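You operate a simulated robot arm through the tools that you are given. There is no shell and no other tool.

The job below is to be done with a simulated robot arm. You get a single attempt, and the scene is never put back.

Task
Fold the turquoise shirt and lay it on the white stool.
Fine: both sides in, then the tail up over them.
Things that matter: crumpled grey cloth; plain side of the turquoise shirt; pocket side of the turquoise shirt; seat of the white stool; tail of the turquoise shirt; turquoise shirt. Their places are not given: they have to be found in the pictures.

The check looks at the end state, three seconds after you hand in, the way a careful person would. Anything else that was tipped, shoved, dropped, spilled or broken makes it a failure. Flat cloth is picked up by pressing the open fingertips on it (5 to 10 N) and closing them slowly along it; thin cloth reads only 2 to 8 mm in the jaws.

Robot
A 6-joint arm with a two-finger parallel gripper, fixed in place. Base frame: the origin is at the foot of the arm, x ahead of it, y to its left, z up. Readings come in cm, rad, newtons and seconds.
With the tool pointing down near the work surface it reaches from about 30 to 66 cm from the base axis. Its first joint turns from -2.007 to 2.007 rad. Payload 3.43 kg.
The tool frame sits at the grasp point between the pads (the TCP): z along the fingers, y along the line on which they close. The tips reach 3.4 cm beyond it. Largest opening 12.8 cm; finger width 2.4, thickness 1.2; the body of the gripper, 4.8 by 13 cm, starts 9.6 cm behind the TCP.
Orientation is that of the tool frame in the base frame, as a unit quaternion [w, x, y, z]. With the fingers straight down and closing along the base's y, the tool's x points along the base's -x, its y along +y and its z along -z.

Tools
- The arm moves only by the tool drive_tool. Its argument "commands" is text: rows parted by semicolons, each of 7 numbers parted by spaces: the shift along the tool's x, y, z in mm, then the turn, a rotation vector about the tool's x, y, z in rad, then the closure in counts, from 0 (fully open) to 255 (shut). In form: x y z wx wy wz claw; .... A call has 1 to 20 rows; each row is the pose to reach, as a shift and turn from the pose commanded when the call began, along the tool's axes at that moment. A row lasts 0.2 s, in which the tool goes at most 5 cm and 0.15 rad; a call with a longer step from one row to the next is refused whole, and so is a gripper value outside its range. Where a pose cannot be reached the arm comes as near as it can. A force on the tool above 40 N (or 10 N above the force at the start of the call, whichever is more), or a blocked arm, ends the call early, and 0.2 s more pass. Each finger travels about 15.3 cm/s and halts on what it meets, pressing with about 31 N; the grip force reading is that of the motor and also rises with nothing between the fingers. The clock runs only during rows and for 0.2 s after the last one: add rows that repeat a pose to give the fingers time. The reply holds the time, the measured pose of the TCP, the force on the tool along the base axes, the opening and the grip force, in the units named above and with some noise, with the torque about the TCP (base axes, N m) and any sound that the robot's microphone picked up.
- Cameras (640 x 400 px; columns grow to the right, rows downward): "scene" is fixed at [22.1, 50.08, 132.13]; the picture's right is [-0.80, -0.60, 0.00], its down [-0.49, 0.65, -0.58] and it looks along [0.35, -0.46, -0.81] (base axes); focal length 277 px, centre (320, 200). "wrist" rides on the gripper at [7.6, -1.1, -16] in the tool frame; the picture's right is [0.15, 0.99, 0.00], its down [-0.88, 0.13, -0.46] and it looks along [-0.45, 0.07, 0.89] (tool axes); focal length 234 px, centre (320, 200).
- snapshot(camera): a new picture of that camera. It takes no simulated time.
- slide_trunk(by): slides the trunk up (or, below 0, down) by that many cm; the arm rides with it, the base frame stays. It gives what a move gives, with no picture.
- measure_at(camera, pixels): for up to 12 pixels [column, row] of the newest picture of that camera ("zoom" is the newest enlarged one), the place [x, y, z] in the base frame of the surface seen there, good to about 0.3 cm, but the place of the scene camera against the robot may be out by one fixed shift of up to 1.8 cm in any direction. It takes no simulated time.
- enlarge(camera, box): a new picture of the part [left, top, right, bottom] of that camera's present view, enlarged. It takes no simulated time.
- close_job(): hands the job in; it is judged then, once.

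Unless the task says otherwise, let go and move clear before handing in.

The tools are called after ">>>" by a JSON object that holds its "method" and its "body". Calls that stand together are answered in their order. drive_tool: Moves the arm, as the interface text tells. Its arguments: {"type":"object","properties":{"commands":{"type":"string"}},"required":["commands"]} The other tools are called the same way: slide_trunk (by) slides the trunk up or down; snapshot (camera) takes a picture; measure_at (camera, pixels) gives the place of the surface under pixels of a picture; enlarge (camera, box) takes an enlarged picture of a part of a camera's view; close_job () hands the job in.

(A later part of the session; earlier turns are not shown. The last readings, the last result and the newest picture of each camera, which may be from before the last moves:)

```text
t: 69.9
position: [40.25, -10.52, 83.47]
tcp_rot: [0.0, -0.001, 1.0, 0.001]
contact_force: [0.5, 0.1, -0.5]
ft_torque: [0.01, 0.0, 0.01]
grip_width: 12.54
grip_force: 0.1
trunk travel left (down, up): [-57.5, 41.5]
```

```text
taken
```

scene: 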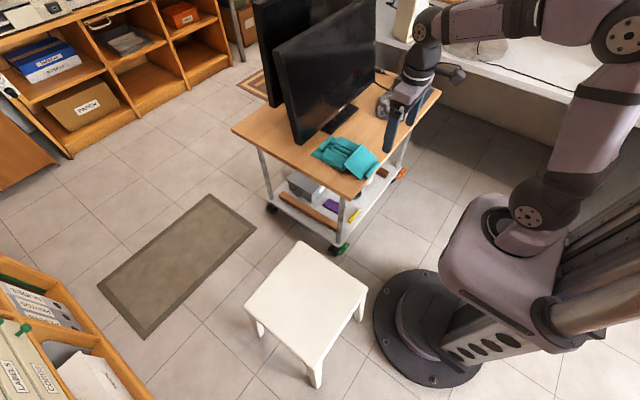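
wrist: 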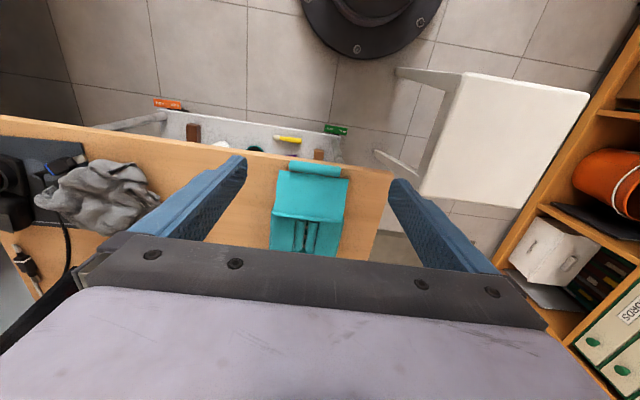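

>>> {"method": "enlarge", "body": {"camera": "wrist", "box": [250, 140, 390, 260]}}

>>> {"method": "enlarge", "body": {"camera": "scene", "box": [295, 110, 395, 210]}}

```text
3.33 times, centred on (320, 200) of wrist
```

zoom: 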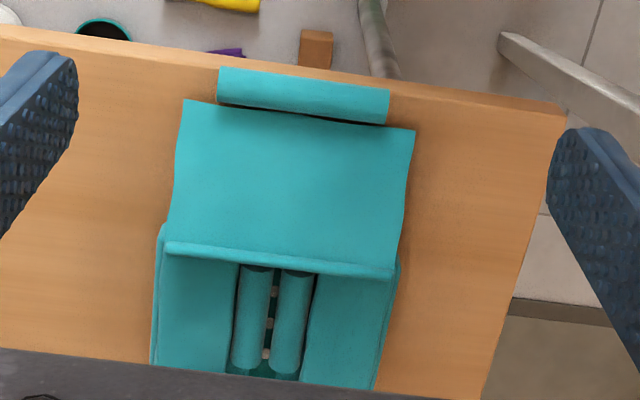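

```text
4.00 times, centred on (345, 160) of scene
```

zoom: 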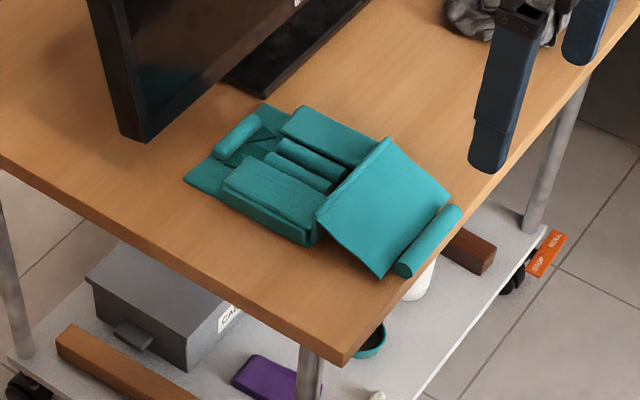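

Both sides look neat. I'll measure the tail roll, its panel and the hinge lip.

>>> {"method": "enlarge", "body": {"camera": "wrist", "box": [250, 140, 390, 260]}}

>>> {"method": "measure_at", "body": {"camera": "zoom", "pixels": [[224, 85], [385, 107], [305, 94], [305, 80], [305, 106], [185, 105], [410, 132], [168, 248], [392, 272], [280, 258], [295, 170], [300, 115]]}}

>>> {"method": "measure_at", "body": {"camera": "zoom", "pixels": [[250, 320], [292, 320], [200, 320], [350, 330], [160, 320], [385, 340], [500, 105], [450, 95], [100, 45], [155, 240], [398, 280], [280, 200]]}}

```text
3.33 times, centred on (320, 200) of wrist
```

zoom: 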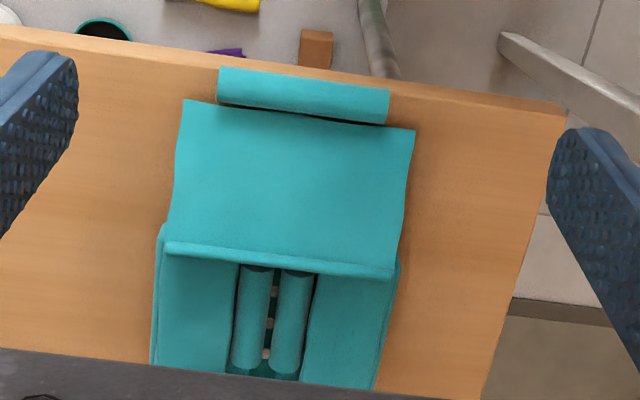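

```text
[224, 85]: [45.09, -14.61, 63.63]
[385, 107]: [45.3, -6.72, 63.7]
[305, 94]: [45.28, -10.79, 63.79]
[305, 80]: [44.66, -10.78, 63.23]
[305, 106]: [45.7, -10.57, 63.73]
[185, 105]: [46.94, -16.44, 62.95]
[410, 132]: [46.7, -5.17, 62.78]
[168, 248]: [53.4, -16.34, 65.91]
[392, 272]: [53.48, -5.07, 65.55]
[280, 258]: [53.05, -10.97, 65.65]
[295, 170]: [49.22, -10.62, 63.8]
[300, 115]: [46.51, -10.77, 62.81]
```

```text
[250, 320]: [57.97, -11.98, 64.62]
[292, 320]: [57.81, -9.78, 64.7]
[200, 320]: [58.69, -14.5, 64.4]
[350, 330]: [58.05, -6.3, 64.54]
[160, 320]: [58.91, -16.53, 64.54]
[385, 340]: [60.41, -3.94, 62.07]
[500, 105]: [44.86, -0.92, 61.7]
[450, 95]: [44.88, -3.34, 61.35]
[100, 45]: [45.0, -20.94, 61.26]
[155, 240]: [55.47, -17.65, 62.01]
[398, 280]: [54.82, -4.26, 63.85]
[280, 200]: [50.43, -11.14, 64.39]
```

The tail roll's centre is at about (45.3,-10.65,63.0), y from -14.8 to -6.6, at the table's front edge (x≈45.0); its hinge lip is at x≈53.3, z≈65.6. I'll approach with a 30° lean toward the robot and jaws fully open.

>>> {"method": "drive_tool", "body": {"commands": "-7 0 25 0 -0.1 0 3; -14 -1 50 0 -0.2 0 3; -21 -1 75 0 -0.3 0 3; -28 -1 95 0 -0.42 0 3; -35 -1 112 0 -0.5236 0 3; -35 -1 112 0 -0.5236 0 3"}}

>>> {"method": "snapshot", "body": {"camera": "wrist"}}

>>> {"method": "enlarge", "body": {"camera": "wrist", "box": [200, 110, 440, 260]}}

```text
t: 71.3
position: [43.63, -10.76, 72.15]
tcp_rot: [0.258, 0.001, 0.966, 0.0]
contact_force: [0.4, -0.1, 0.4]
ft_torque: [0.02, 0.02, -0.05]
grip_width: 12.66
grip_force: 0.0
out of reach, approached as far as the arm can: row 5
trunk travel left (down, up): [-57.5, 41.5]
```

```text
taken
```

wrist: 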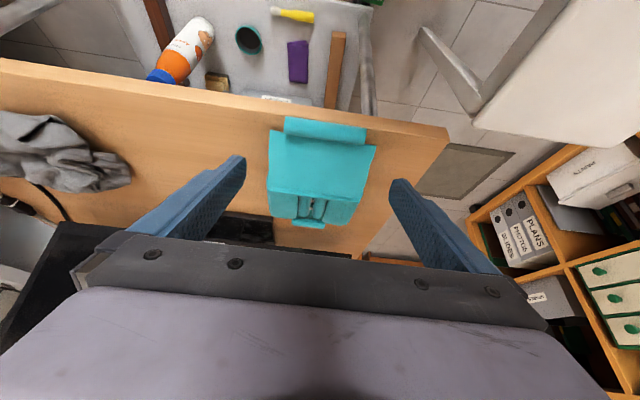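

```text
2.67 times, centred on (320, 185) of wrist
```

zoom: 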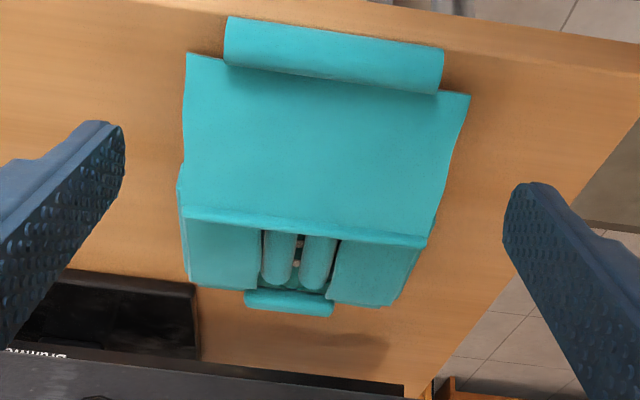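

I'll re-measure the tail roll from this view.

>>> {"method": "measure_at", "body": {"camera": "zoom", "pixels": [[230, 40], [438, 70], [335, 40], [335, 58], [335, 75], [190, 60], [466, 98], [330, 85], [310, 225], [190, 215], [425, 240], [335, 30]]}}

```text
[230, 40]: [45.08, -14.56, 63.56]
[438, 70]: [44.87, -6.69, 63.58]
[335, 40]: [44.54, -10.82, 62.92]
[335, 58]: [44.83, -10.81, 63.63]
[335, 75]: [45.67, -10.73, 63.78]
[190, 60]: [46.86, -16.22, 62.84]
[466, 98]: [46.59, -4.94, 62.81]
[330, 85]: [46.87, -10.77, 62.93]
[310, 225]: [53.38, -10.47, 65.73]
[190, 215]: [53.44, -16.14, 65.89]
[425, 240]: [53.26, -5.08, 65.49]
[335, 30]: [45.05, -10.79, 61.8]
```

The roll is confirmed at x≈45.35, y centre ≈-10.65. I'll descend to straddle its ends.

>>> {"method": "drive_tool", "body": {"commands": "10 0.5 18.5 0 0 0 3; 18.5 1 34 0 0 0 3; 26 1 48 0 0 0 3; 29.5 1 54.4 0 0 0 3; 30.9 1 56.9 0 0 0 3; 30.9 1 56.9 0 0 0 3"}}

>>> {"method": "snapshot", "body": {"camera": "wrist"}}

>>> {"method": "enlarge", "body": {"camera": "wrist", "box": [200, 120, 440, 270]}}

>>> {"method": "enlarge", "body": {"camera": "scene", "box": [295, 110, 395, 210]}}

```text
t: 72.7
position: [43.73, -10.52, 65.6]
tcp_rot: [0.259, 0.001, 0.966, 0.001]
contact_force: [-0.7, 0.6, -0.1]
ft_torque: [-0.02, 0.0, 0.02]
grip_width: 12.65
grip_force: 0.1
trunk travel left (down, up): [-57.5, 41.5]
```

```text
taken
```

wrist: 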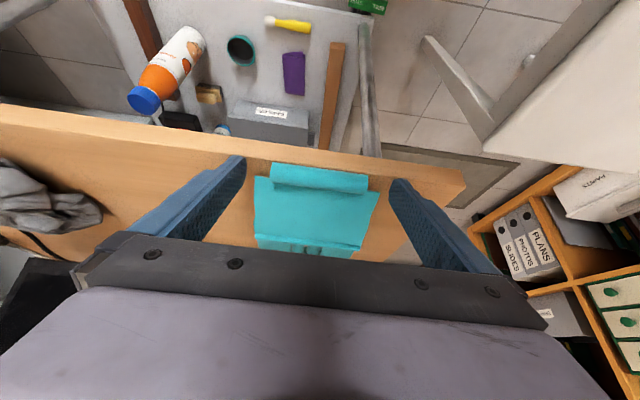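

```text
2.67 times, centred on (320, 195) of wrist
```

zoom: 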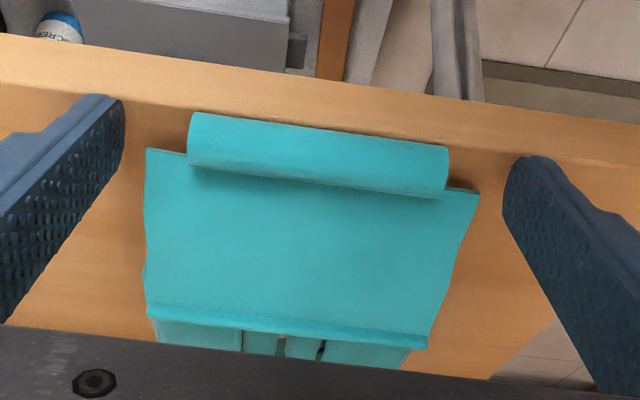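

```text
4.00 times, centred on (345, 160) of scene
```

zoom: 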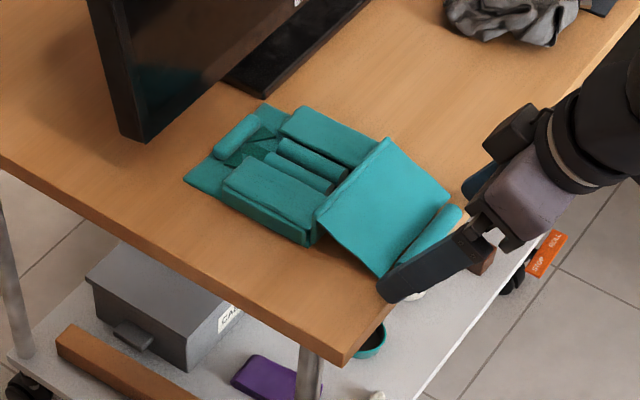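

The roll (zoom 190–448) is centred between the fingertips (125 and 503). I'll close slowly on its ends.

>>> {"method": "drive_tool", "body": {"commands": "0 0 0 0 0 0 10; 0 0 0 0 0 0 18; 0 0 0 0 0 0 26; 0 0 0 0 0 0 34; 0 0 0 0 0 0 40; 0 0 0 0 0 0 46; 0 0 0 0 0 0 51; 0 0 0 0 0 0 56; 0 0 0 0 0 0 61; 0 0 0 0 0 0 68; 0 0 0 0 0 0 80; 0 0 0 0 0 0 100; 0 0 0 0 0 0 100"}}

>>> {"method": "snapshot", "body": {"camera": "wrist"}}

>>> {"method": "enlarge", "body": {"camera": "wrist", "box": [200, 120, 440, 270]}}

```text
t: 75.5
position: [43.74, -10.57, 65.52]
tcp_rot: [0.259, 0.001, 0.966, 0.0]
contact_force: [0.6, -0.7, 0.5]
ft_torque: [0.0, 0.0, -0.02]
grip_width: 9.94
grip_force: 30.6
trunk travel left (down, up): [-57.5, 41.5]
```

```text
taken
```

wrist: 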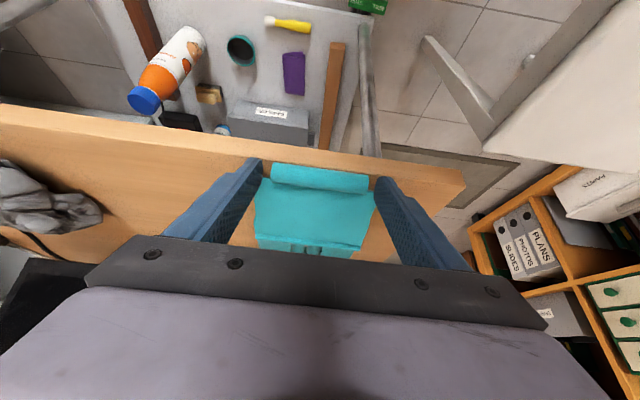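

```text
2.67 times, centred on (320, 195) of wrist
```

zoom: 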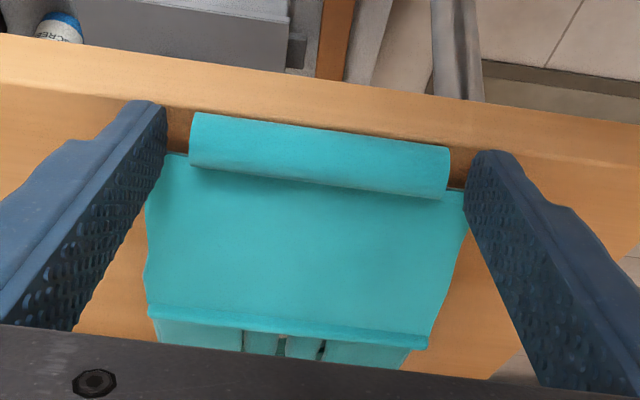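

The grip reads 9.94 cm at full force, just as expected for the roll's length. I'll begin lifting the tail along its arc and check partway.

>>> {"method": "drive_tool", "body": {"commands": "-1.5 0 -5.4 0 0 0 100; -3.1 0 -10.8 0 0 0 100; -6.2 0 -17.5 0 0 0 100; -9.3 0 -24.1 0 0 0 100; -13.5 0 -30.1 0 0 0 100; -17.7 0 -36.1 0 0 0 100; -23 0 -41.3 0 0 0 100; -28 0 -46.4 0 0 0 100; -28 0 -46.4 0 0 0 100"}}

>>> {"method": "snapshot", "body": {"camera": "wrist"}}

>>> {"method": "enlarge", "body": {"camera": "scene", "box": [295, 110, 395, 210]}}

```text
t: 77.5
position: [43.9, -10.66, 71.21]
tcp_rot: [0.259, 0.0, 0.966, 0.001]
contact_force: [0.2, 1.1, -0.7]
ft_torque: [0.08, -0.02, 0.14]
grip_width: 9.94
grip_force: 31.1
trunk travel left (down, up): [-57.5, 41.5]
```

```text
taken
```

wrist: 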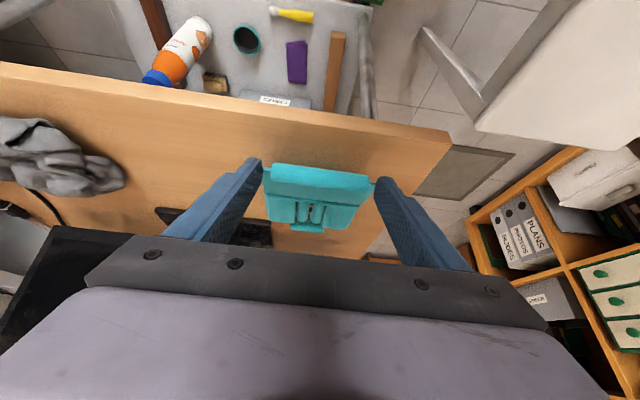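

```text
4.00 times, centred on (345, 160) of scene
```

zoom: 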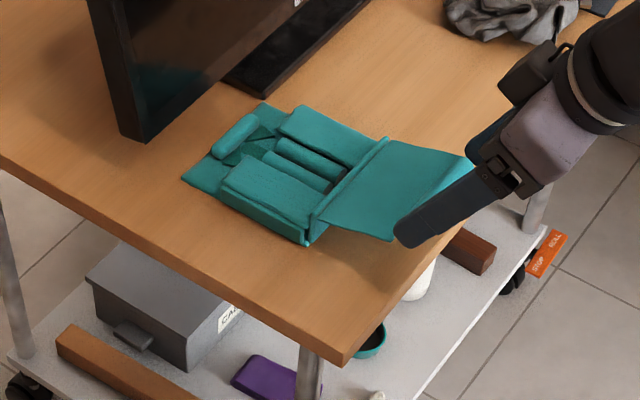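

The tail is lifting and the roll pivots freely in the pads. I'll continue up to vertical.

>>> {"method": "drive_tool", "body": {"commands": "-6.3 0 -4.4 0 0.017 0 100; -13.1 0 -8.4 0 0.035 0 100; -20.1 0 -11.7 0 0.052 0 100; -27.4 0 -14.5 0 0.07 0 100; -34.9 0 -16.6 0 0.087 0 100; -42.6 0 -18.2 0 0.105 0 100; -50.4 0 -19 0 0.122 0 100; -58.3 0 -19.4 0 0.14 0 100; -66.2 0 -18.8 0 0.157 0 100; -74 0 -17.9 0 0.175 0 100; -81.6 0 -16 0 0.192 0 100; -89.2 0 -13.9 0 0.209 0 100; -96.4 0 -10.8 0 0.226 0 100; -103.5 0 -7.5 0 0.244 0 100; -103.5 0 -7.5 0 0.244 0 100"}}

>>> {"method": "snapshot", "body": {"camera": "wrist"}}

>>> {"method": "enlarge", "body": {"camera": "scene", "box": [295, 110, 395, 210]}}

```text
t: 80.7
position: [52.64, -10.81, 77.23]
tcp_rot: [0.142, 0.001, 0.99, 0.0]
contact_force: [-1.7, -0.7, 23.2]
ft_torque: [0.08, -0.2, -0.11]
grip_width: 9.91
grip_force: 31.0
trunk travel left (down, up): [-57.5, 41.5]
```

```text
taken
```

wrist: 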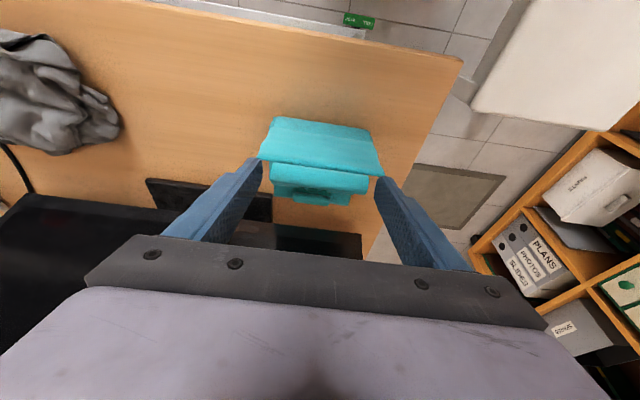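

```text
4.00 times, centred on (345, 160) of scene
```

zoom: 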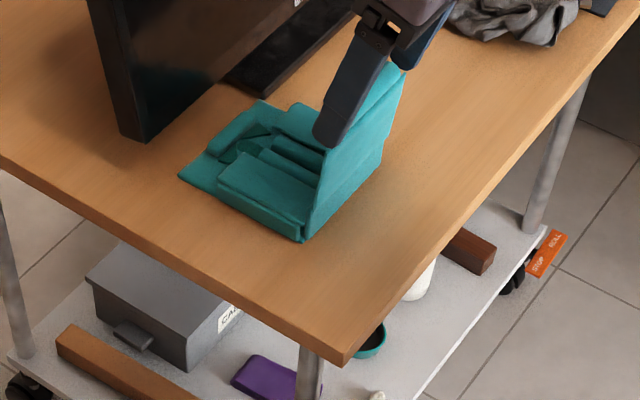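

The tail is near vertical but the arc is pressing down with 23 N. I'll rise 6 mm to unload it and check its angle.

>>> {"method": "drive_tool", "body": {"commands": "-0.8 0 -2.9 0 0 0 100; -1.6 0 -5.8 0 0 0 100; -1.6 0 -5.8 0 0 0 100"}}

>>> {"method": "enlarge", "body": {"camera": "wrist", "box": [220, 100, 420, 240]}}

```text
t: 81.5
position: [52.56, -10.7, 77.6]
tcp_rot: [0.137, -0.001, 0.991, 0.002]
contact_force: [-0.4, 0.6, 0.6]
ft_torque: [-0.01, -0.04, -0.02]
grip_width: 9.92
grip_force: 31.2
trunk travel left (down, up): [-57.5, 41.5]
```

```text
2.86 times, centred on (320, 170) of wrist
```

zoom: 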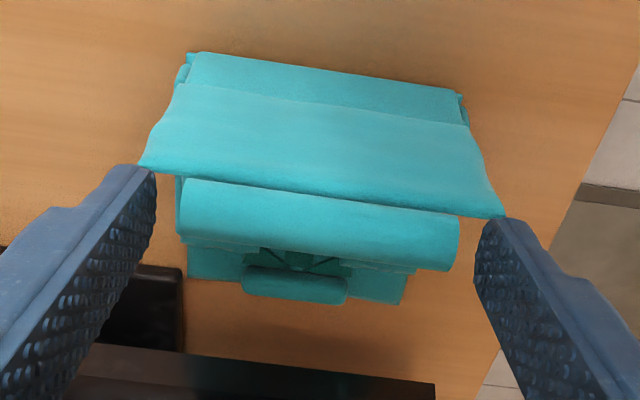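

>>> {"method": "measure_at", "body": {"camera": "zoom", "pixels": [[320, 205], [320, 225], [320, 240], [320, 190], [320, 160], [320, 120], [320, 95], [320, 75], [300, 285], [200, 265], [400, 290], [320, 70]]}}

```text
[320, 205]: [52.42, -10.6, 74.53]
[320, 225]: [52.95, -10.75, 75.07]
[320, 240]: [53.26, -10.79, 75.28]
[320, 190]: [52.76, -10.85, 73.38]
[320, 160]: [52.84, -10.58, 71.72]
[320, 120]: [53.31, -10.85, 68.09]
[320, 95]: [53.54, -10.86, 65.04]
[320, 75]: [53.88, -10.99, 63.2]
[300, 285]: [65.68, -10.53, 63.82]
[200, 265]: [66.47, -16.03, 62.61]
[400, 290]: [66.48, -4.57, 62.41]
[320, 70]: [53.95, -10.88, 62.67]
```

The tail is vertical with roll centre near (53.2, 74.5), so the true hinge is at about (53.4, 65.9). I'll carry it over to about 150°.

>>> {"method": "drive_tool", "body": {"commands": "-7.2 0 2.6 0 0 0 100; -14.4 0 5.7 0 0 0 100; -21.2 0 9.3 0 0.009 0 100; -27.8 0 13.2 0 0.017 0 100; -33.9 0 17.9 0 0.026 0 100; -39.8 0 22.8 0 0.035 0 100; -44.8 0 28.6 0 0.044 0 100; -49.7 0 34.5 0 0.052 0 100; -53.7 0 41 0 0.061 0 100; -57.5 0 47.7 0 0.07 0 100; -60.3 0 54.7 0 0.078 0 100; -63 0 61.8 0 0.087 0 100; -63 0 61.8 0 0.087 0 100"}}

>>> {"method": "snapshot", "body": {"camera": "wrist"}}

>>> {"method": "enlarge", "body": {"camera": "scene", "box": [295, 110, 395, 210]}}

```text
t: 84.3
position: [60.37, -10.72, 73.34]
tcp_rot: [0.096, -0.001, 0.995, 0.001]
contact_force: [-0.2, -5.9, 8.3]
ft_torque: [-0.48, 0.63, 0.26]
grip_width: 9.93
grip_force: 31.1
trunk travel left (down, up): [-57.5, 41.5]
```

```text
taken
```

wrist: 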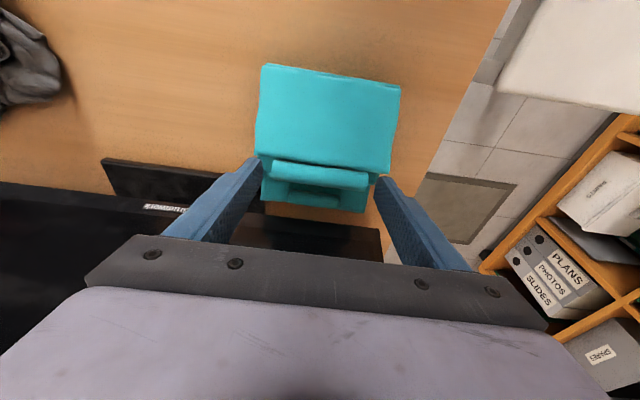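

```text
4.00 times, centred on (345, 160) of scene
```

zoom: 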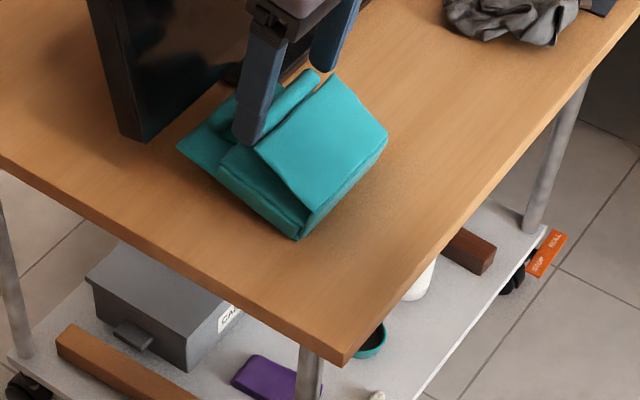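

The tail is folded over to about 150°. I'll open gradually to let it drop onto the sides.

>>> {"method": "drive_tool", "body": {"commands": "0 0 0 0 0 0 70; 0 0 0 0 0 0 56; 0 0 0 0 0 0 48; 0 0 0 0 0 0 38; 0 0 0 0 0 0 25; 0 0 0 0 0 0 10; 0 0 0 0 0 0 3; 0 0 0 0 0 0 3"}}

>>> {"method": "snapshot", "body": {"camera": "wrist"}}

>>> {"method": "enlarge", "body": {"camera": "scene", "box": [295, 110, 395, 210]}}

```text
t: 86.1
position: [60.47, -10.64, 73.43]
tcp_rot: [0.096, -0.001, 0.995, 0.002]
contact_force: [-0.5, -0.3, 0.4]
ft_torque: [-0.01, 0.01, 0.01]
grip_width: 12.66
grip_force: 0.3
trunk travel left (down, up): [-57.5, 41.5]
```

```text
taken
```

wrist: 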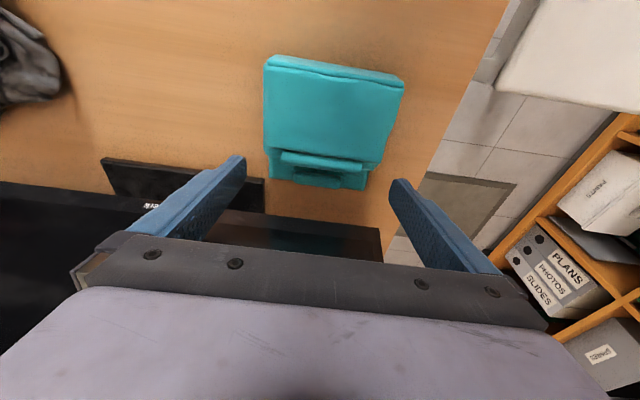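

```text
4.00 times, centred on (345, 160) of scene
```

zoom: 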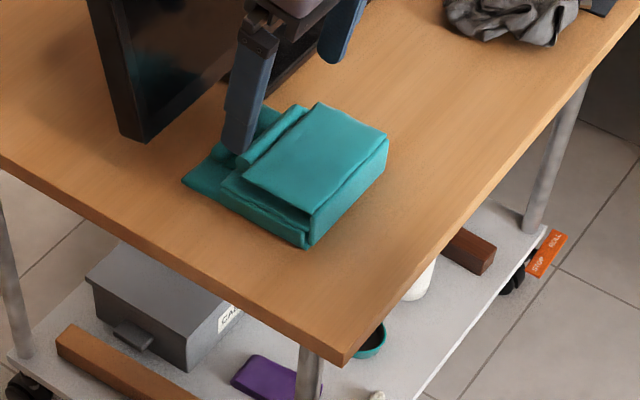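

The tail now lies over the sides. I'll back off upward to get a clear view of the folded shirt.

>>> {"method": "drive_tool", "body": {"commands": "-4 0 -20 0 0 0 3; -7.6 0 -39.3 0 0 0 3; 10 0 -60 0 0.05 0 3; 35 0 -80 0 0.1 0 3; 65 0 -105 0 0.15 0 3; 101.5 0 -127.7 0 0.192 0 3; 101.5 0 -127.7 0 0.192 0 3"}}

>>> {"method": "snapshot", "body": {"camera": "wrist"}}

>>> {"method": "enlarge", "body": {"camera": "wrist", "box": [240, 100, 400, 220]}}

```text
t: 87.7
position: [47.99, -10.89, 83.96]
tcp_rot: [0.001, 0.0, 1.0, 0.0]
contact_force: [-1.0, 0.4, -0.1]
ft_torque: [0.01, -0.01, 0.02]
grip_width: 12.67
grip_force: 0.1
trunk travel left (down, up): [-57.5, 41.5]
```

```text
taken
```

wrist: 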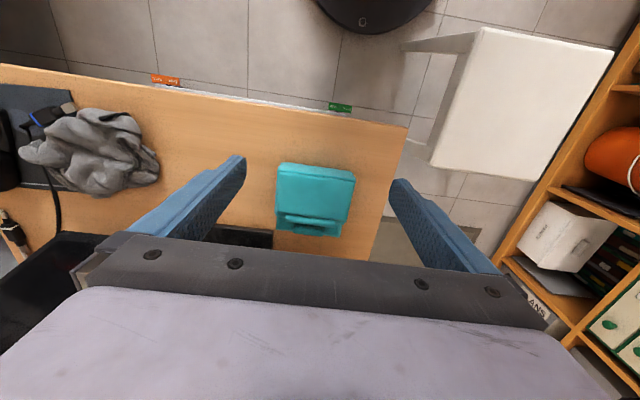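

```text
3.33 times, centred on (320, 160) of wrist
```

zoom: 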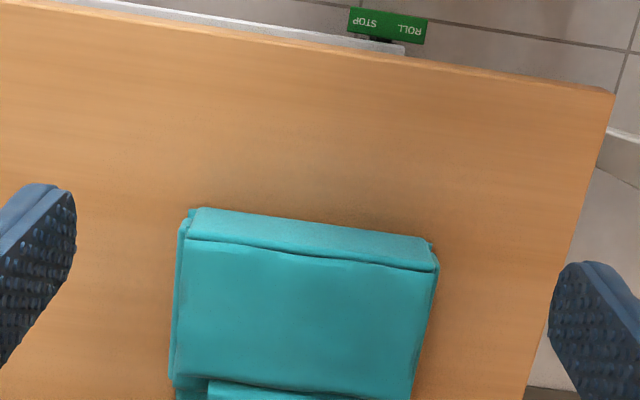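

>>> {"method": "enlarge", "body": {"camera": "wrist", "box": [250, 140, 380, 240]}}

>>> {"method": "measure_at", "body": {"camera": "zoom", "pixels": [[140, 105], [430, 140], [280, 95], [280, 120], [280, 200], [160, 280], [400, 310], [270, 300], [270, 340], [150, 360], [380, 390], [270, 375]]}}

```text
4.00 times, centred on (315, 190) of wrist
```

zoom: 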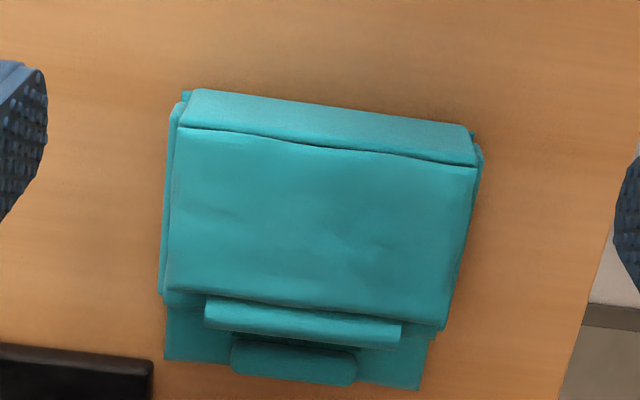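

```text
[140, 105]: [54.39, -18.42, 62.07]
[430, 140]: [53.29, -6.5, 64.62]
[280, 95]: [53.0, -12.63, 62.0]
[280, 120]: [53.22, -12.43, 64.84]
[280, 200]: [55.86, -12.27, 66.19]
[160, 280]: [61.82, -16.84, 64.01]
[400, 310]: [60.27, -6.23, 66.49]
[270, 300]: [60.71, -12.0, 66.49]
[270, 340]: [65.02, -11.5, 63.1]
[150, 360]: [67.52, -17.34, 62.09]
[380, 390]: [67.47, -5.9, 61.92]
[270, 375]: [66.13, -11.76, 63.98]
```

The shirt is folded: pack front face at x≈53.0, top z≈66.4, tail roll near x≈62, collar roll near x≈66. I plan to hold it between the front fold and the tail roll, so I'll measure those features.

>>> {"method": "measure_at", "body": {"camera": "zoom", "pixels": [[300, 315], [300, 330], [300, 340], [210, 305], [398, 335], [300, 350], [290, 362], [235, 350], [352, 375], [170, 200], [163, 230], [470, 200]]}}

>>> {"method": "measure_at", "body": {"camera": "zoom", "pixels": [[185, 95], [475, 135], [165, 300], [440, 330], [185, 330], [170, 355], [430, 340], [418, 385], [300, 110], [300, 140], [482, 150], [172, 120]]}}

```text
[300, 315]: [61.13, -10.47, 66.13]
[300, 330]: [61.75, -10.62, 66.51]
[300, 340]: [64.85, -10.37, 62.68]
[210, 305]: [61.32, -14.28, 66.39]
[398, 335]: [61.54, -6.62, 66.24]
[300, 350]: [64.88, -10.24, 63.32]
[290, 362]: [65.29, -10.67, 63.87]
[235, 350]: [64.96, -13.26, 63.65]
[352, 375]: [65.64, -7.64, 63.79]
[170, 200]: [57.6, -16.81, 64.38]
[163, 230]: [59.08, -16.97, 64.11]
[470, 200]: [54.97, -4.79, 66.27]
```

```text
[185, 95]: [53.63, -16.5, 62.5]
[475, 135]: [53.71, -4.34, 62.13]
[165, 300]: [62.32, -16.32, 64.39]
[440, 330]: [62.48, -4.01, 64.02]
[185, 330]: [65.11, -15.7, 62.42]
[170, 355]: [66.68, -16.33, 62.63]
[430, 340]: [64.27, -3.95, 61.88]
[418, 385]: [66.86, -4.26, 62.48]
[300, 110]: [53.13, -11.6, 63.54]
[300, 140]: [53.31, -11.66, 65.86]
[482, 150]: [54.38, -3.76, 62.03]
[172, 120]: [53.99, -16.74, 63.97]
```

There is a 2.4 cm gap between the tail roll (outer face x≈62.45) and the collar roll (inner face x≈64.85), enough for one finger. I'll turn the tool to close along x and move above the pack, centred at x≈57.8.

>>> {"method": "drive_tool", "body": {"commands": "0 0 0 0 0 -0.131 10; 0 0 0 0 0 -0.262 20; 0 0 0 0 0 -0.393 30; -10 0 0 0 0 -0.524 40; -20 0 0 0 0 -0.655 44; -30 1 0 0 0 -0.785 44; -40 2 0 0 0 -0.916 44; -50 2 0 0 0 -1.047 44; -60 2 10 0 0 -1.178 44; -70 2 20 0 0 -1.309 44; -85 2 30 0 0 -1.44 44; -98 2 40 0 0 -1.5708 44; -98 2 60 0 0 -1.5708 44; -98 2 80 0 0 -1.5708 44; -98 2 80 0 0 -1.5708 44"}}

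>>> {"method": "snapshot", "body": {"camera": "wrist"}}

>>> {"method": "enlarge", "body": {"camera": "wrist", "box": [210, 110, 430, 260]}}

```text
t: 90.9
position: [57.74, -10.41, 75.95]
tcp_rot: [0.0, -0.707, 0.707, 0.0]
contact_force: [-0.3, 0.0, 1.0]
ft_torque: [0.06, -0.03, -0.01]
grip_width: 10.58
grip_force: 0.0
trunk travel left (down, up): [-57.5, 41.5]
```

```text
taken
```

wrist: 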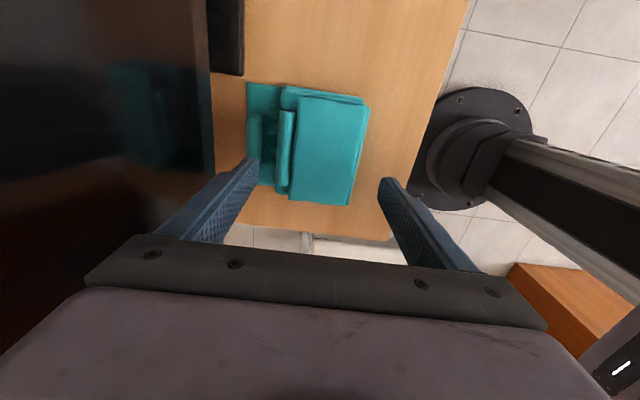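

```text
2.67 times, centred on (320, 185) of wrist
```

zoom: 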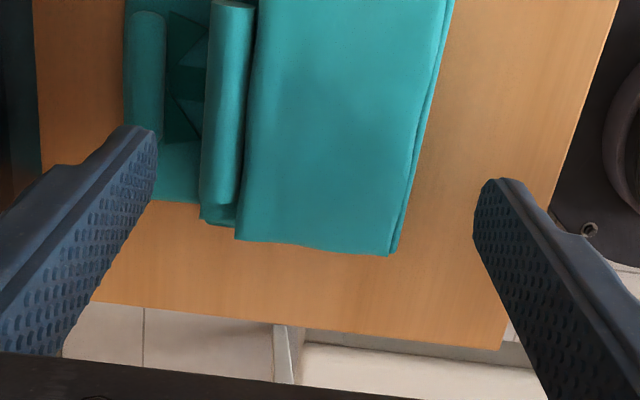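

From above, the tail roll is at zoom (230,100), collar roll at (148,80). I'll measure the x positions of the gap and the front face from this view, plus the fingertips.

>>> {"method": "enlarge", "body": {"camera": "wrist", "box": [230, 70, 400, 230]}}

>>> {"method": "measure_at", "body": {"camera": "wrist", "pixels": [[290, 120], [283, 120], [297, 120], [258, 125], [265, 130], [250, 125], [272, 130], [362, 130], [366, 120], [355, 180], [254, 165], [385, 185]]}}

```text
2.50 times, centred on (315, 150) of wrist
```

zoom: 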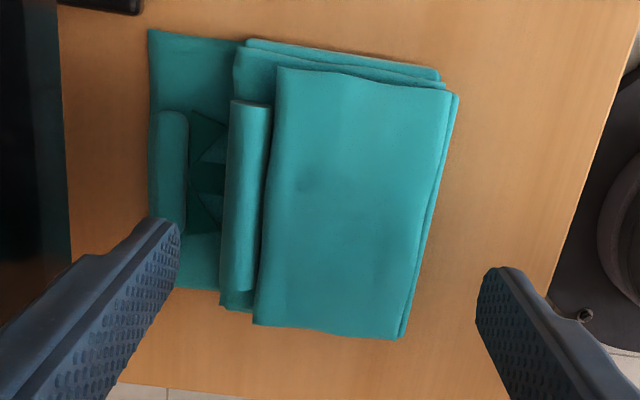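

```text
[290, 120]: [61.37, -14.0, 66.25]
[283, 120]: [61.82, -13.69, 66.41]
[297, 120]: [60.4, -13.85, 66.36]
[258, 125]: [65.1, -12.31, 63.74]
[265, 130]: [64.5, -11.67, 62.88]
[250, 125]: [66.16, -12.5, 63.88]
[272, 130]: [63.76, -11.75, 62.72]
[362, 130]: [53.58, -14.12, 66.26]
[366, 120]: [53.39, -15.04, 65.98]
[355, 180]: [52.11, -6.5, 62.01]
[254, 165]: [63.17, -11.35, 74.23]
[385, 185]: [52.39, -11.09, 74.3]
```

The measured gap (62.4–64.8) and front face (53.2) are consistent. I'll narrow to 10.4 cm, shift 1.5 mm and lower the fingers around the pack.

>>> {"method": "drive_tool", "body": {"commands": "1.5 1.5 20 0 0 0 48; 1.5 1.5 45 0 0 0 48; 1.5 1.5 65 0 0 0 48; 1.5 1.5 78 0 0 0 48; 1.5 1.5 86 0 0 0 48; 1.5 1.5 92 0 0 0 48; 1.5 1.5 92 0 0 0 48"}}

>>> {"method": "snapshot", "body": {"camera": "wrist"}}

>>> {"method": "enlarge", "body": {"camera": "wrist", "box": [210, 110, 430, 260]}}

>>> {"method": "enlarge", "body": {"camera": "scene", "box": [295, 110, 395, 210]}}

```text
t: 92.5
position: [57.64, -10.55, 66.75]
tcp_rot: [0.0, -0.707, 0.707, 0.001]
contact_force: [-1.0, 0.0, 0.9]
ft_torque: [-0.02, 0.04, 0.03]
grip_width: 10.39
grip_force: 0.0
trunk travel left (down, up): [-57.5, 41.5]
```

```text
taken
```

wrist: 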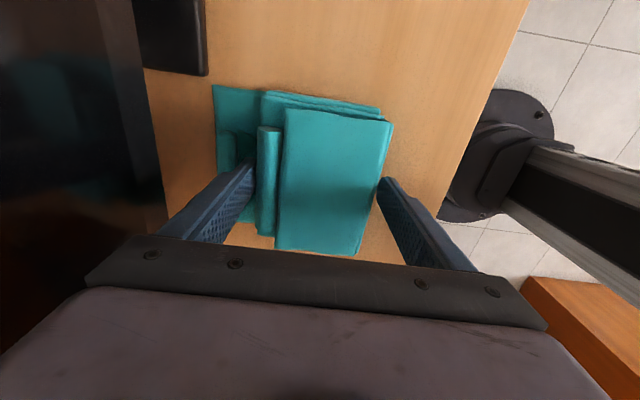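

```text
2.67 times, centred on (320, 185) of wrist
```

zoom: 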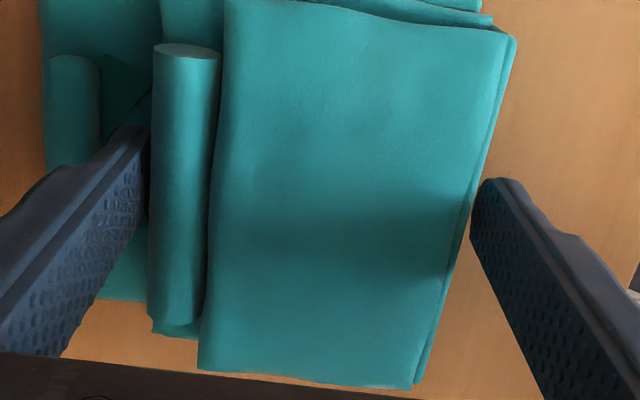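

```text
4.00 times, centred on (345, 160) of scene
```

zoom: 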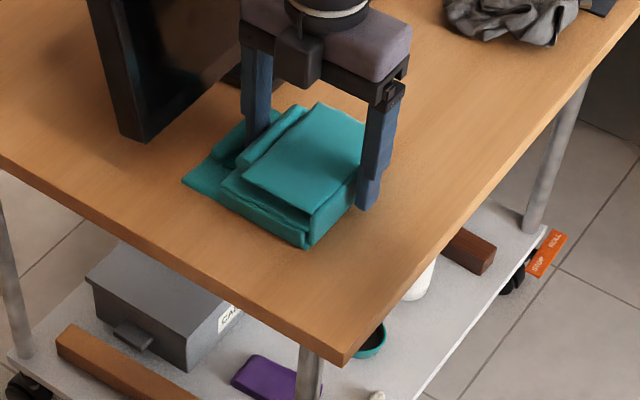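

The far finger is in the gap and the near finger is in front of the fold, with no contact. I'll lower 4 mm more and close slowly.

>>> {"method": "drive_tool", "body": {"commands": "0 0 2 0 0 0 48; 0 0 4 0 0 0 48; 0 0 4 0 0 0 52; 0 0 4 0 0 0 56; 0 0 4 0 0 0 60; 0 0 4 0 0 0 64; 0 0 4 0 0 0 68; 0 0 4 0 0 0 72; 0 0 4 0 0 0 78; 0 0 4 0 0 0 85; 0 0 4 0 0 0 95; 0 0 4 0 0 0 95"}}

>>> {"method": "snapshot", "body": {"camera": "wrist"}}

>>> {"method": "enlarge", "body": {"camera": "wrist", "box": [210, 110, 430, 260]}}

```text
t: 95.1
position: [57.77, -10.56, 66.47]
tcp_rot: [-0.001, 0.707, -0.707, -0.001]
contact_force: [-0.5, -0.3, 0.3]
ft_torque: [0.02, 0.11, 0.01]
grip_width: 9.42
grip_force: 30.8
trunk travel left (down, up): [-57.5, 41.5]
```

```text
taken
```

wrist: 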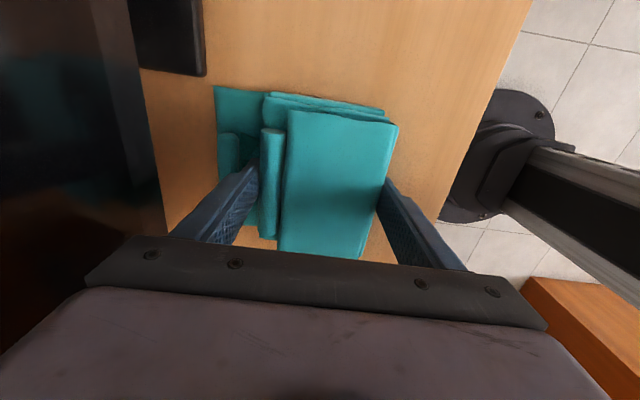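

```text
2.67 times, centred on (320, 185) of wrist
```

zoom: 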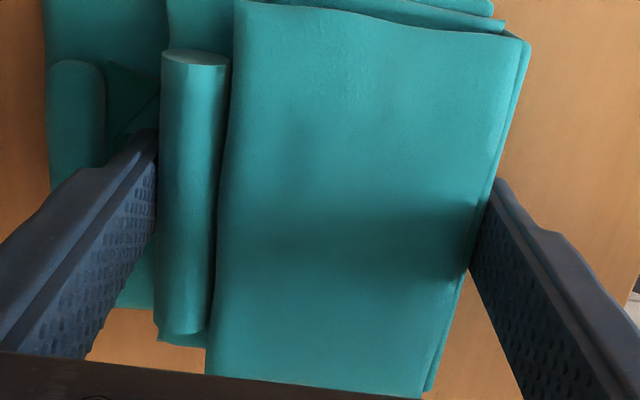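

The pack is gripped at 9.42 cm with full force. I'll lift it gently by 2 cm and see how it hangs.

>>> {"method": "drive_tool", "body": {"commands": "0 0 -3 0 0 0 110; 0 0 -6 0 0 0 110; 0 0 -10 0 0 0 110; 0 0 -15 0 0 0 110; 0 0 -20 0 0 0 110; 0 0 -20 0 0 0 110"}}

>>> {"method": "snapshot", "body": {"camera": "wrist"}}

>>> {"method": "enlarge", "body": {"camera": "scene", "box": [295, 110, 395, 210]}}

```text
t: 96.5
position: [57.7, -10.65, 68.41]
tcp_rot: [-0.001, 0.707, -0.707, -0.001]
contact_force: [-0.1, 0.3, -1.4]
ft_torque: [-0.02, 0.04, 0.01]
grip_width: 9.39
grip_force: 30.9
trunk travel left (down, up): [-57.5, 41.5]
```

```text
taken
```

wrist: 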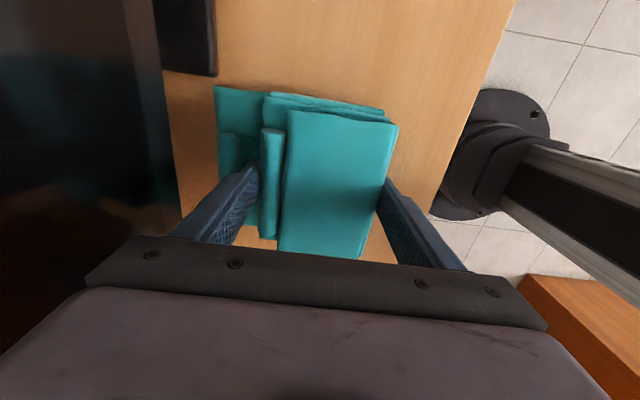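

```text
4.00 times, centred on (345, 160) of scene
```

zoom: 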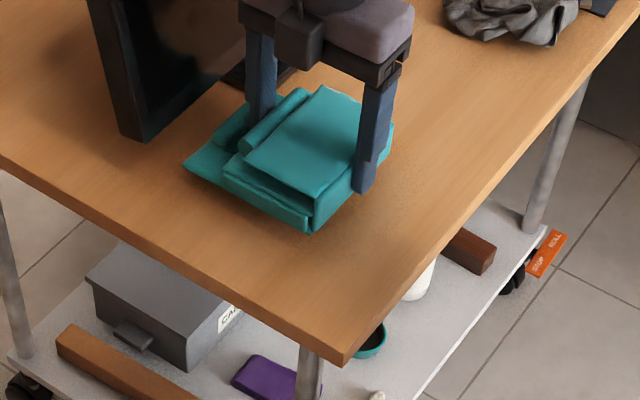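

The pack lifted as a whole with about 1.5 N of weight. I'll check whether the body's far edge droops.

>>> {"method": "measure_at", "body": {"camera": "wrist", "pixels": [[220, 92], [255, 95], [230, 140], [248, 130], [270, 180], [330, 180], [380, 125], [375, 113], [265, 97], [232, 150], [390, 130], [285, 100]]}}

```text
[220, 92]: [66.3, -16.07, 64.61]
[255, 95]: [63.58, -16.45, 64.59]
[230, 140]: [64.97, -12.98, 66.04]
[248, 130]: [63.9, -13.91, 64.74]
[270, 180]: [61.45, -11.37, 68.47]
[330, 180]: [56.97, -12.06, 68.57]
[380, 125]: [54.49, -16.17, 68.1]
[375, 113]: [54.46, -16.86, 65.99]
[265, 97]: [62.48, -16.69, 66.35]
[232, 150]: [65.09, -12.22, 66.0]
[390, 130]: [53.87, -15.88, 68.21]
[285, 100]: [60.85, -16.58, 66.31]
```

The body stays level at z≈64.6 everywhere, so the grip is sound. I'll raise it well clear of the table and pull back from the monitor.

>>> {"method": "drive_tool", "body": {"commands": "0 0 -15 0 0 0 110; 0 0 -35 0 0 0 110; 0 0 -55 0 0 0 110; 0 0 -75 0 0 0 110; 0 0 -95 0 0 0 110; 0 5 -115 0 0 0 110; 0 15 -125 0 0 0 110; 0 30 -125 0 0 0 110; 0 50 -125 0 0 0 110; 0 70 -125 0 0 0 110; 0 85 -125 0 0 0 110; 0 90 -125 0 0 0 110; 0 90 -125 0 0 0 110"}}

>>> {"method": "drive_tool", "body": {"commands": "-10 0 0 0 0 0 110; -30 3 0 0 0 0 110; -50 8 0 0 0 0 110; -75 15 0 0 0 0 110; -100 22 0 0 0 0 110; -125 30 0 0 0 0 110; -150 38 0 0 0 0 110; -175 46 0 0 0 0 110; -195 54 0 0 0 0 110; -210 60 0 0 0 0 110; -220 60 0 0 0 0 110; -220 60 0 0 0 0 110"}}

>>> {"method": "snapshot", "body": {"camera": "wrist"}}

>>> {"method": "snapshot", "body": {"camera": "scene"}}

```text
t: 99.3
position: [48.47, -10.71, 80.8]
tcp_rot: [0.0, -0.707, 0.707, 0.001]
contact_force: [-0.1, -0.1, -1.3]
ft_torque: [-0.03, 0.01, -0.01]
grip_width: 9.38
grip_force: 30.9
trunk travel left (down, up): [-57.5, 41.5]
```

```text
t: 101.9
position: [42.64, 11.41, 80.82]
tcp_rot: [-0.001, 0.707, -0.707, -0.001]
contact_force: [-0.2, -0.2, -1.0]
ft_torque: [-0.02, 0.0, 0.0]
grip_width: 9.41
grip_force: 31.3
trunk travel left (down, up): [-57.5, 41.5]
```

```text
taken
```

wrist: 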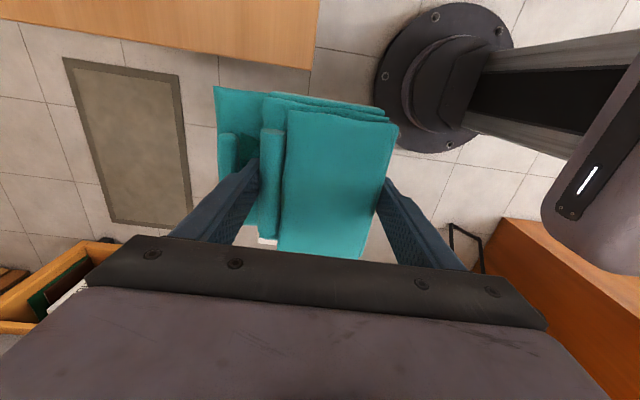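

```text
taken
```

scene: 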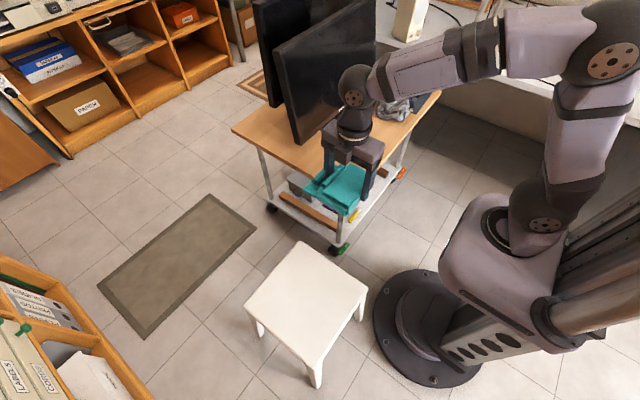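

The pack is still held firmly (9.4 cm). The stool seat centre is about (40.3, 31.6) with its top near z=45.0; I'll move above it so the pack's centre lands there.

>>> {"method": "drive_tool", "body": {"commands": "-10 2 0 0 0 0 110; -30 6 0 0 0 0 110; -50 11 0 0 0 0 110; -75 16 0 0 0 0 110; -100 21 0 0 0 0 110; -125 26 0 0 0 0 110; -150 31 0 0 0 0 110; -170 36 0 0 0 0 110; -187 40 0 0 0 0 110; -197 43 0 0 0 0 110; -202 43 0 0 0 0 110; -202 43 0 0 0 0 110"}}

>>> {"method": "snapshot", "body": {"camera": "scene"}}

>>> {"method": "snapshot", "body": {"camera": "wrist"}}

```text
t: 104.5
position: [38.17, 31.56, 80.83]
tcp_rot: [0.0, 0.708, -0.707, -0.001]
contact_force: [-0.2, -0.2, -1.4]
ft_torque: [-0.04, 0.0, 0.01]
grip_width: 9.41
grip_force: 31.2
trunk travel left (down, up): [-57.5, 41.5]
```

```text
taken
```

scene: 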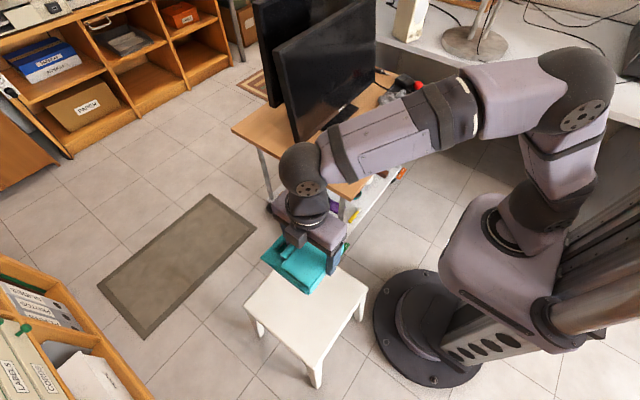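

```text
taken
```

wrist: 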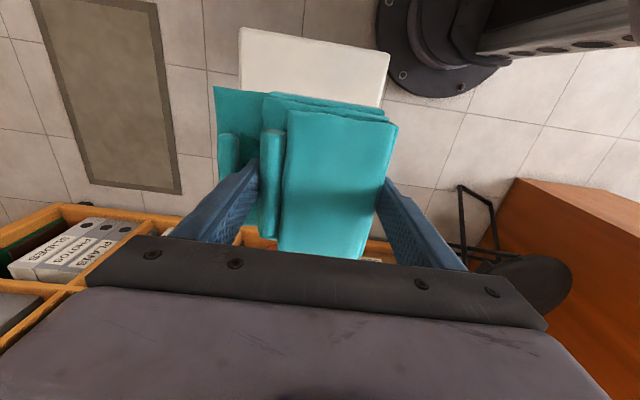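

The wrist camera sees part of the seat around (310,65). I'll measure its corners and edge for the true seat position.

>>> {"method": "measure_at", "body": {"camera": "wrist", "pixels": [[244, 32], [384, 55], [310, 60], [243, 75], [380, 100], [300, 40], [350, 80], [260, 60], [390, 75], [241, 50], [360, 235], [285, 235]]}}

>>> {"method": "measure_at", "body": {"camera": "scene", "pixels": [[300, 262], [275, 248], [300, 290], [325, 270], [308, 310], [300, 243], [247, 305], [365, 290], [313, 365], [290, 250], [268, 262], [330, 262]]}}

```text
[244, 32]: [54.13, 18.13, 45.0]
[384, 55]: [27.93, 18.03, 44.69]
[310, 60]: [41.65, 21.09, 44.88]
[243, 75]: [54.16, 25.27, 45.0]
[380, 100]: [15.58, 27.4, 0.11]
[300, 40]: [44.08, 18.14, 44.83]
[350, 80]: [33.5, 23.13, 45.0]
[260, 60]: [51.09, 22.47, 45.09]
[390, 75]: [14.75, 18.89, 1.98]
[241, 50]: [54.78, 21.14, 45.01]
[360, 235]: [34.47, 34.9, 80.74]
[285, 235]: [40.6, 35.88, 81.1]
```

```text
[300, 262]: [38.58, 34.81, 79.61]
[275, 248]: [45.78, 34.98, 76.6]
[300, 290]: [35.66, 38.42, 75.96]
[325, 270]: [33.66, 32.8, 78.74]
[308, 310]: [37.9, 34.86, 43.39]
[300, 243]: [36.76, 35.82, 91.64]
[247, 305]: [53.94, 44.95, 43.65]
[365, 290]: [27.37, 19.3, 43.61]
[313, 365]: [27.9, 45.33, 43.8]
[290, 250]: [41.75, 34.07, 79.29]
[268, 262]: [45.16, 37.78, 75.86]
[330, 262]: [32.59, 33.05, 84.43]
```

The true seat spans about x 27.8–54.7, y 17.9–44.2 at z=45.0. I'll centre the pack over it and lower to a few centimetres above the seat.

>>> {"method": "drive_tool", "body": {"commands": "2 -3 10 0 0 0 110; 4 -6 30 0 0 0 110; 6.5 -9.5 55 0 0 0 110; 6.5 -9.5 80 0 0 0 110; 6.5 -9.5 105 0 0 0 110; 6.5 -9.5 130 0 0 0 110; 6.5 -9.5 155 0 0 0 110; 6.5 -9.5 180 0 0 0 110; 6.5 -9.5 205 0 0 0 110; 6.5 -9.5 230 0 0 0 110; 6.5 -9.5 250 0 0 0 110; 6.5 -9.5 265 0 0 0 110; 6.5 -9.5 275 0 0 0 110; 6.5 -9.5 275 0 0 0 110"}}

>>> {"method": "snapshot", "body": {"camera": "scene"}}

>>> {"method": "snapshot", "body": {"camera": "wrist"}}

```text
t: 107.5
position: [39.31, 31.06, 53.36]
tcp_rot: [-0.001, 0.707, -0.707, -0.001]
contact_force: [0.3, 0.9, -1.7]
ft_torque: [0.02, -0.02, -0.02]
grip_width: 9.43
grip_force: 30.9
trunk travel left (down, up): [-57.5, 41.5]
```

```text
taken
```

scene: 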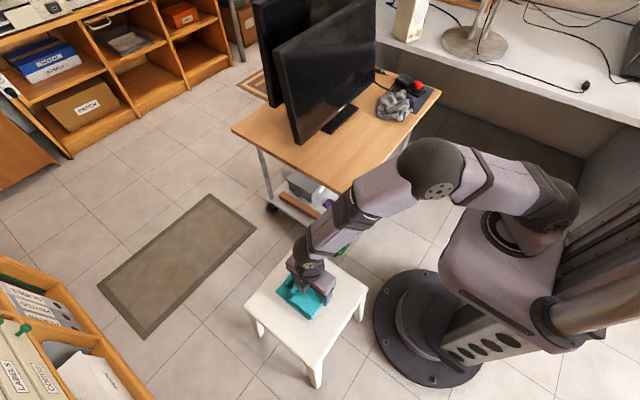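

```text
taken
```

wrist: 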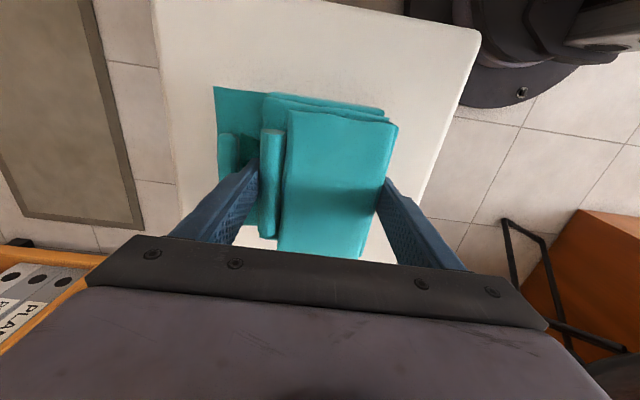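

The pack hovers over the middle of the seat. I'll lower slowly toward contact.

>>> {"method": "drive_tool", "body": {"commands": "0 0 8 0 0 0 110; 0 0 16 0 0 0 110; 0 0 23 0 0 0 110; 0 0 29 0 0 0 110; 0 0 33 0 0 0 110; 0 0 35 0 0 0 110; 0 0 35 0 0 0 110"}}

```text
t: 109.1
position: [39.11, 30.96, 49.89]
tcp_rot: [0.0, 0.707, -0.707, -0.001]
contact_force: [0.7, -0.3, -2.9]
ft_torque: [-0.02, 0.0, 0.02]
grip_width: 9.4
grip_force: 31.4
trunk travel left (down, up): [-57.5, 41.5]
```

No contact yet at z=49.89. I'll go down the last few millimetres in small steps.

>>> {"method": "drive_tool", "body": {"commands": "0 0 1.5 0 0 0 110; 0 0 3 0 0 0 110; 0 0 4 0 0 0 110; 0 0 4 0 0 0 110"}}

```text
t: 110.1
position: [39.24, 30.91, 49.5]
tcp_rot: [-0.001, 0.707, -0.707, -0.001]
contact_force: [-0.2, -0.4, -2.7]
ft_torque: [-0.01, 0.0, 0.0]
grip_width: 9.42
grip_force: 31.2
trunk travel left (down, up): [-57.5, 41.5]
```

>>> {"method": "drive_tool", "body": {"commands": "0 0 1 0 0 0 110; 0 0 2 0 0 0 110; 0 0 3 0 0 0 110; 0 0 3 0 0 0 110"}}

>>> {"method": "snapshot", "body": {"camera": "wrist"}}

>>> {"method": "enlarge", "body": {"camera": "scene", "box": [240, 230, 380, 390]}}

```text
t: 111.1
position: [39.3, 30.92, 49.45]
tcp_rot: [-0.001, 0.707, -0.707, 0.0]
contact_force: [-1.1, -2.3, 10.6]
ft_torque: [-0.25, 0.65, 0.11]
grip_width: 9.43
grip_force: 30.6
trunk travel left (down, up): [-57.5, 41.5]
```

```text
taken
```

wrist: 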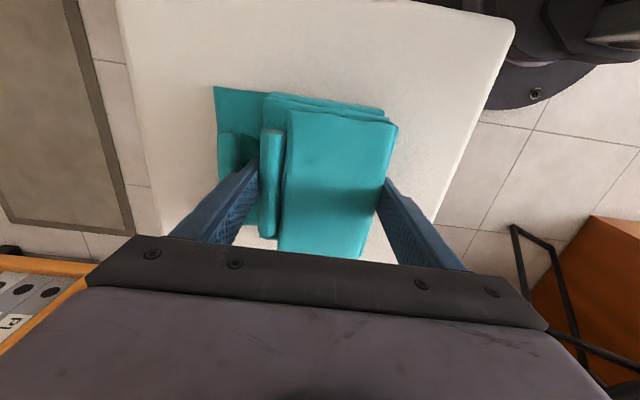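

```text
2.50 times, centred on (310, 310) of scene
```

zoom: 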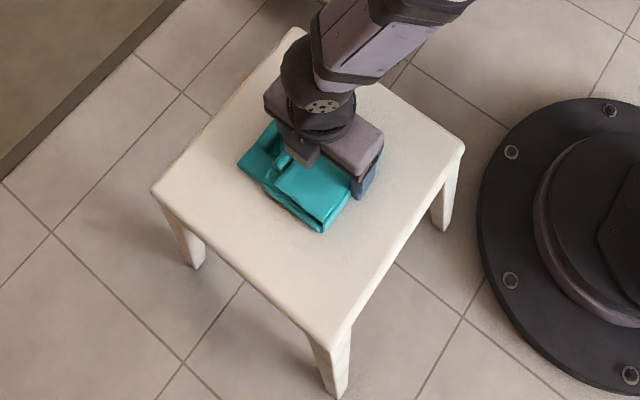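

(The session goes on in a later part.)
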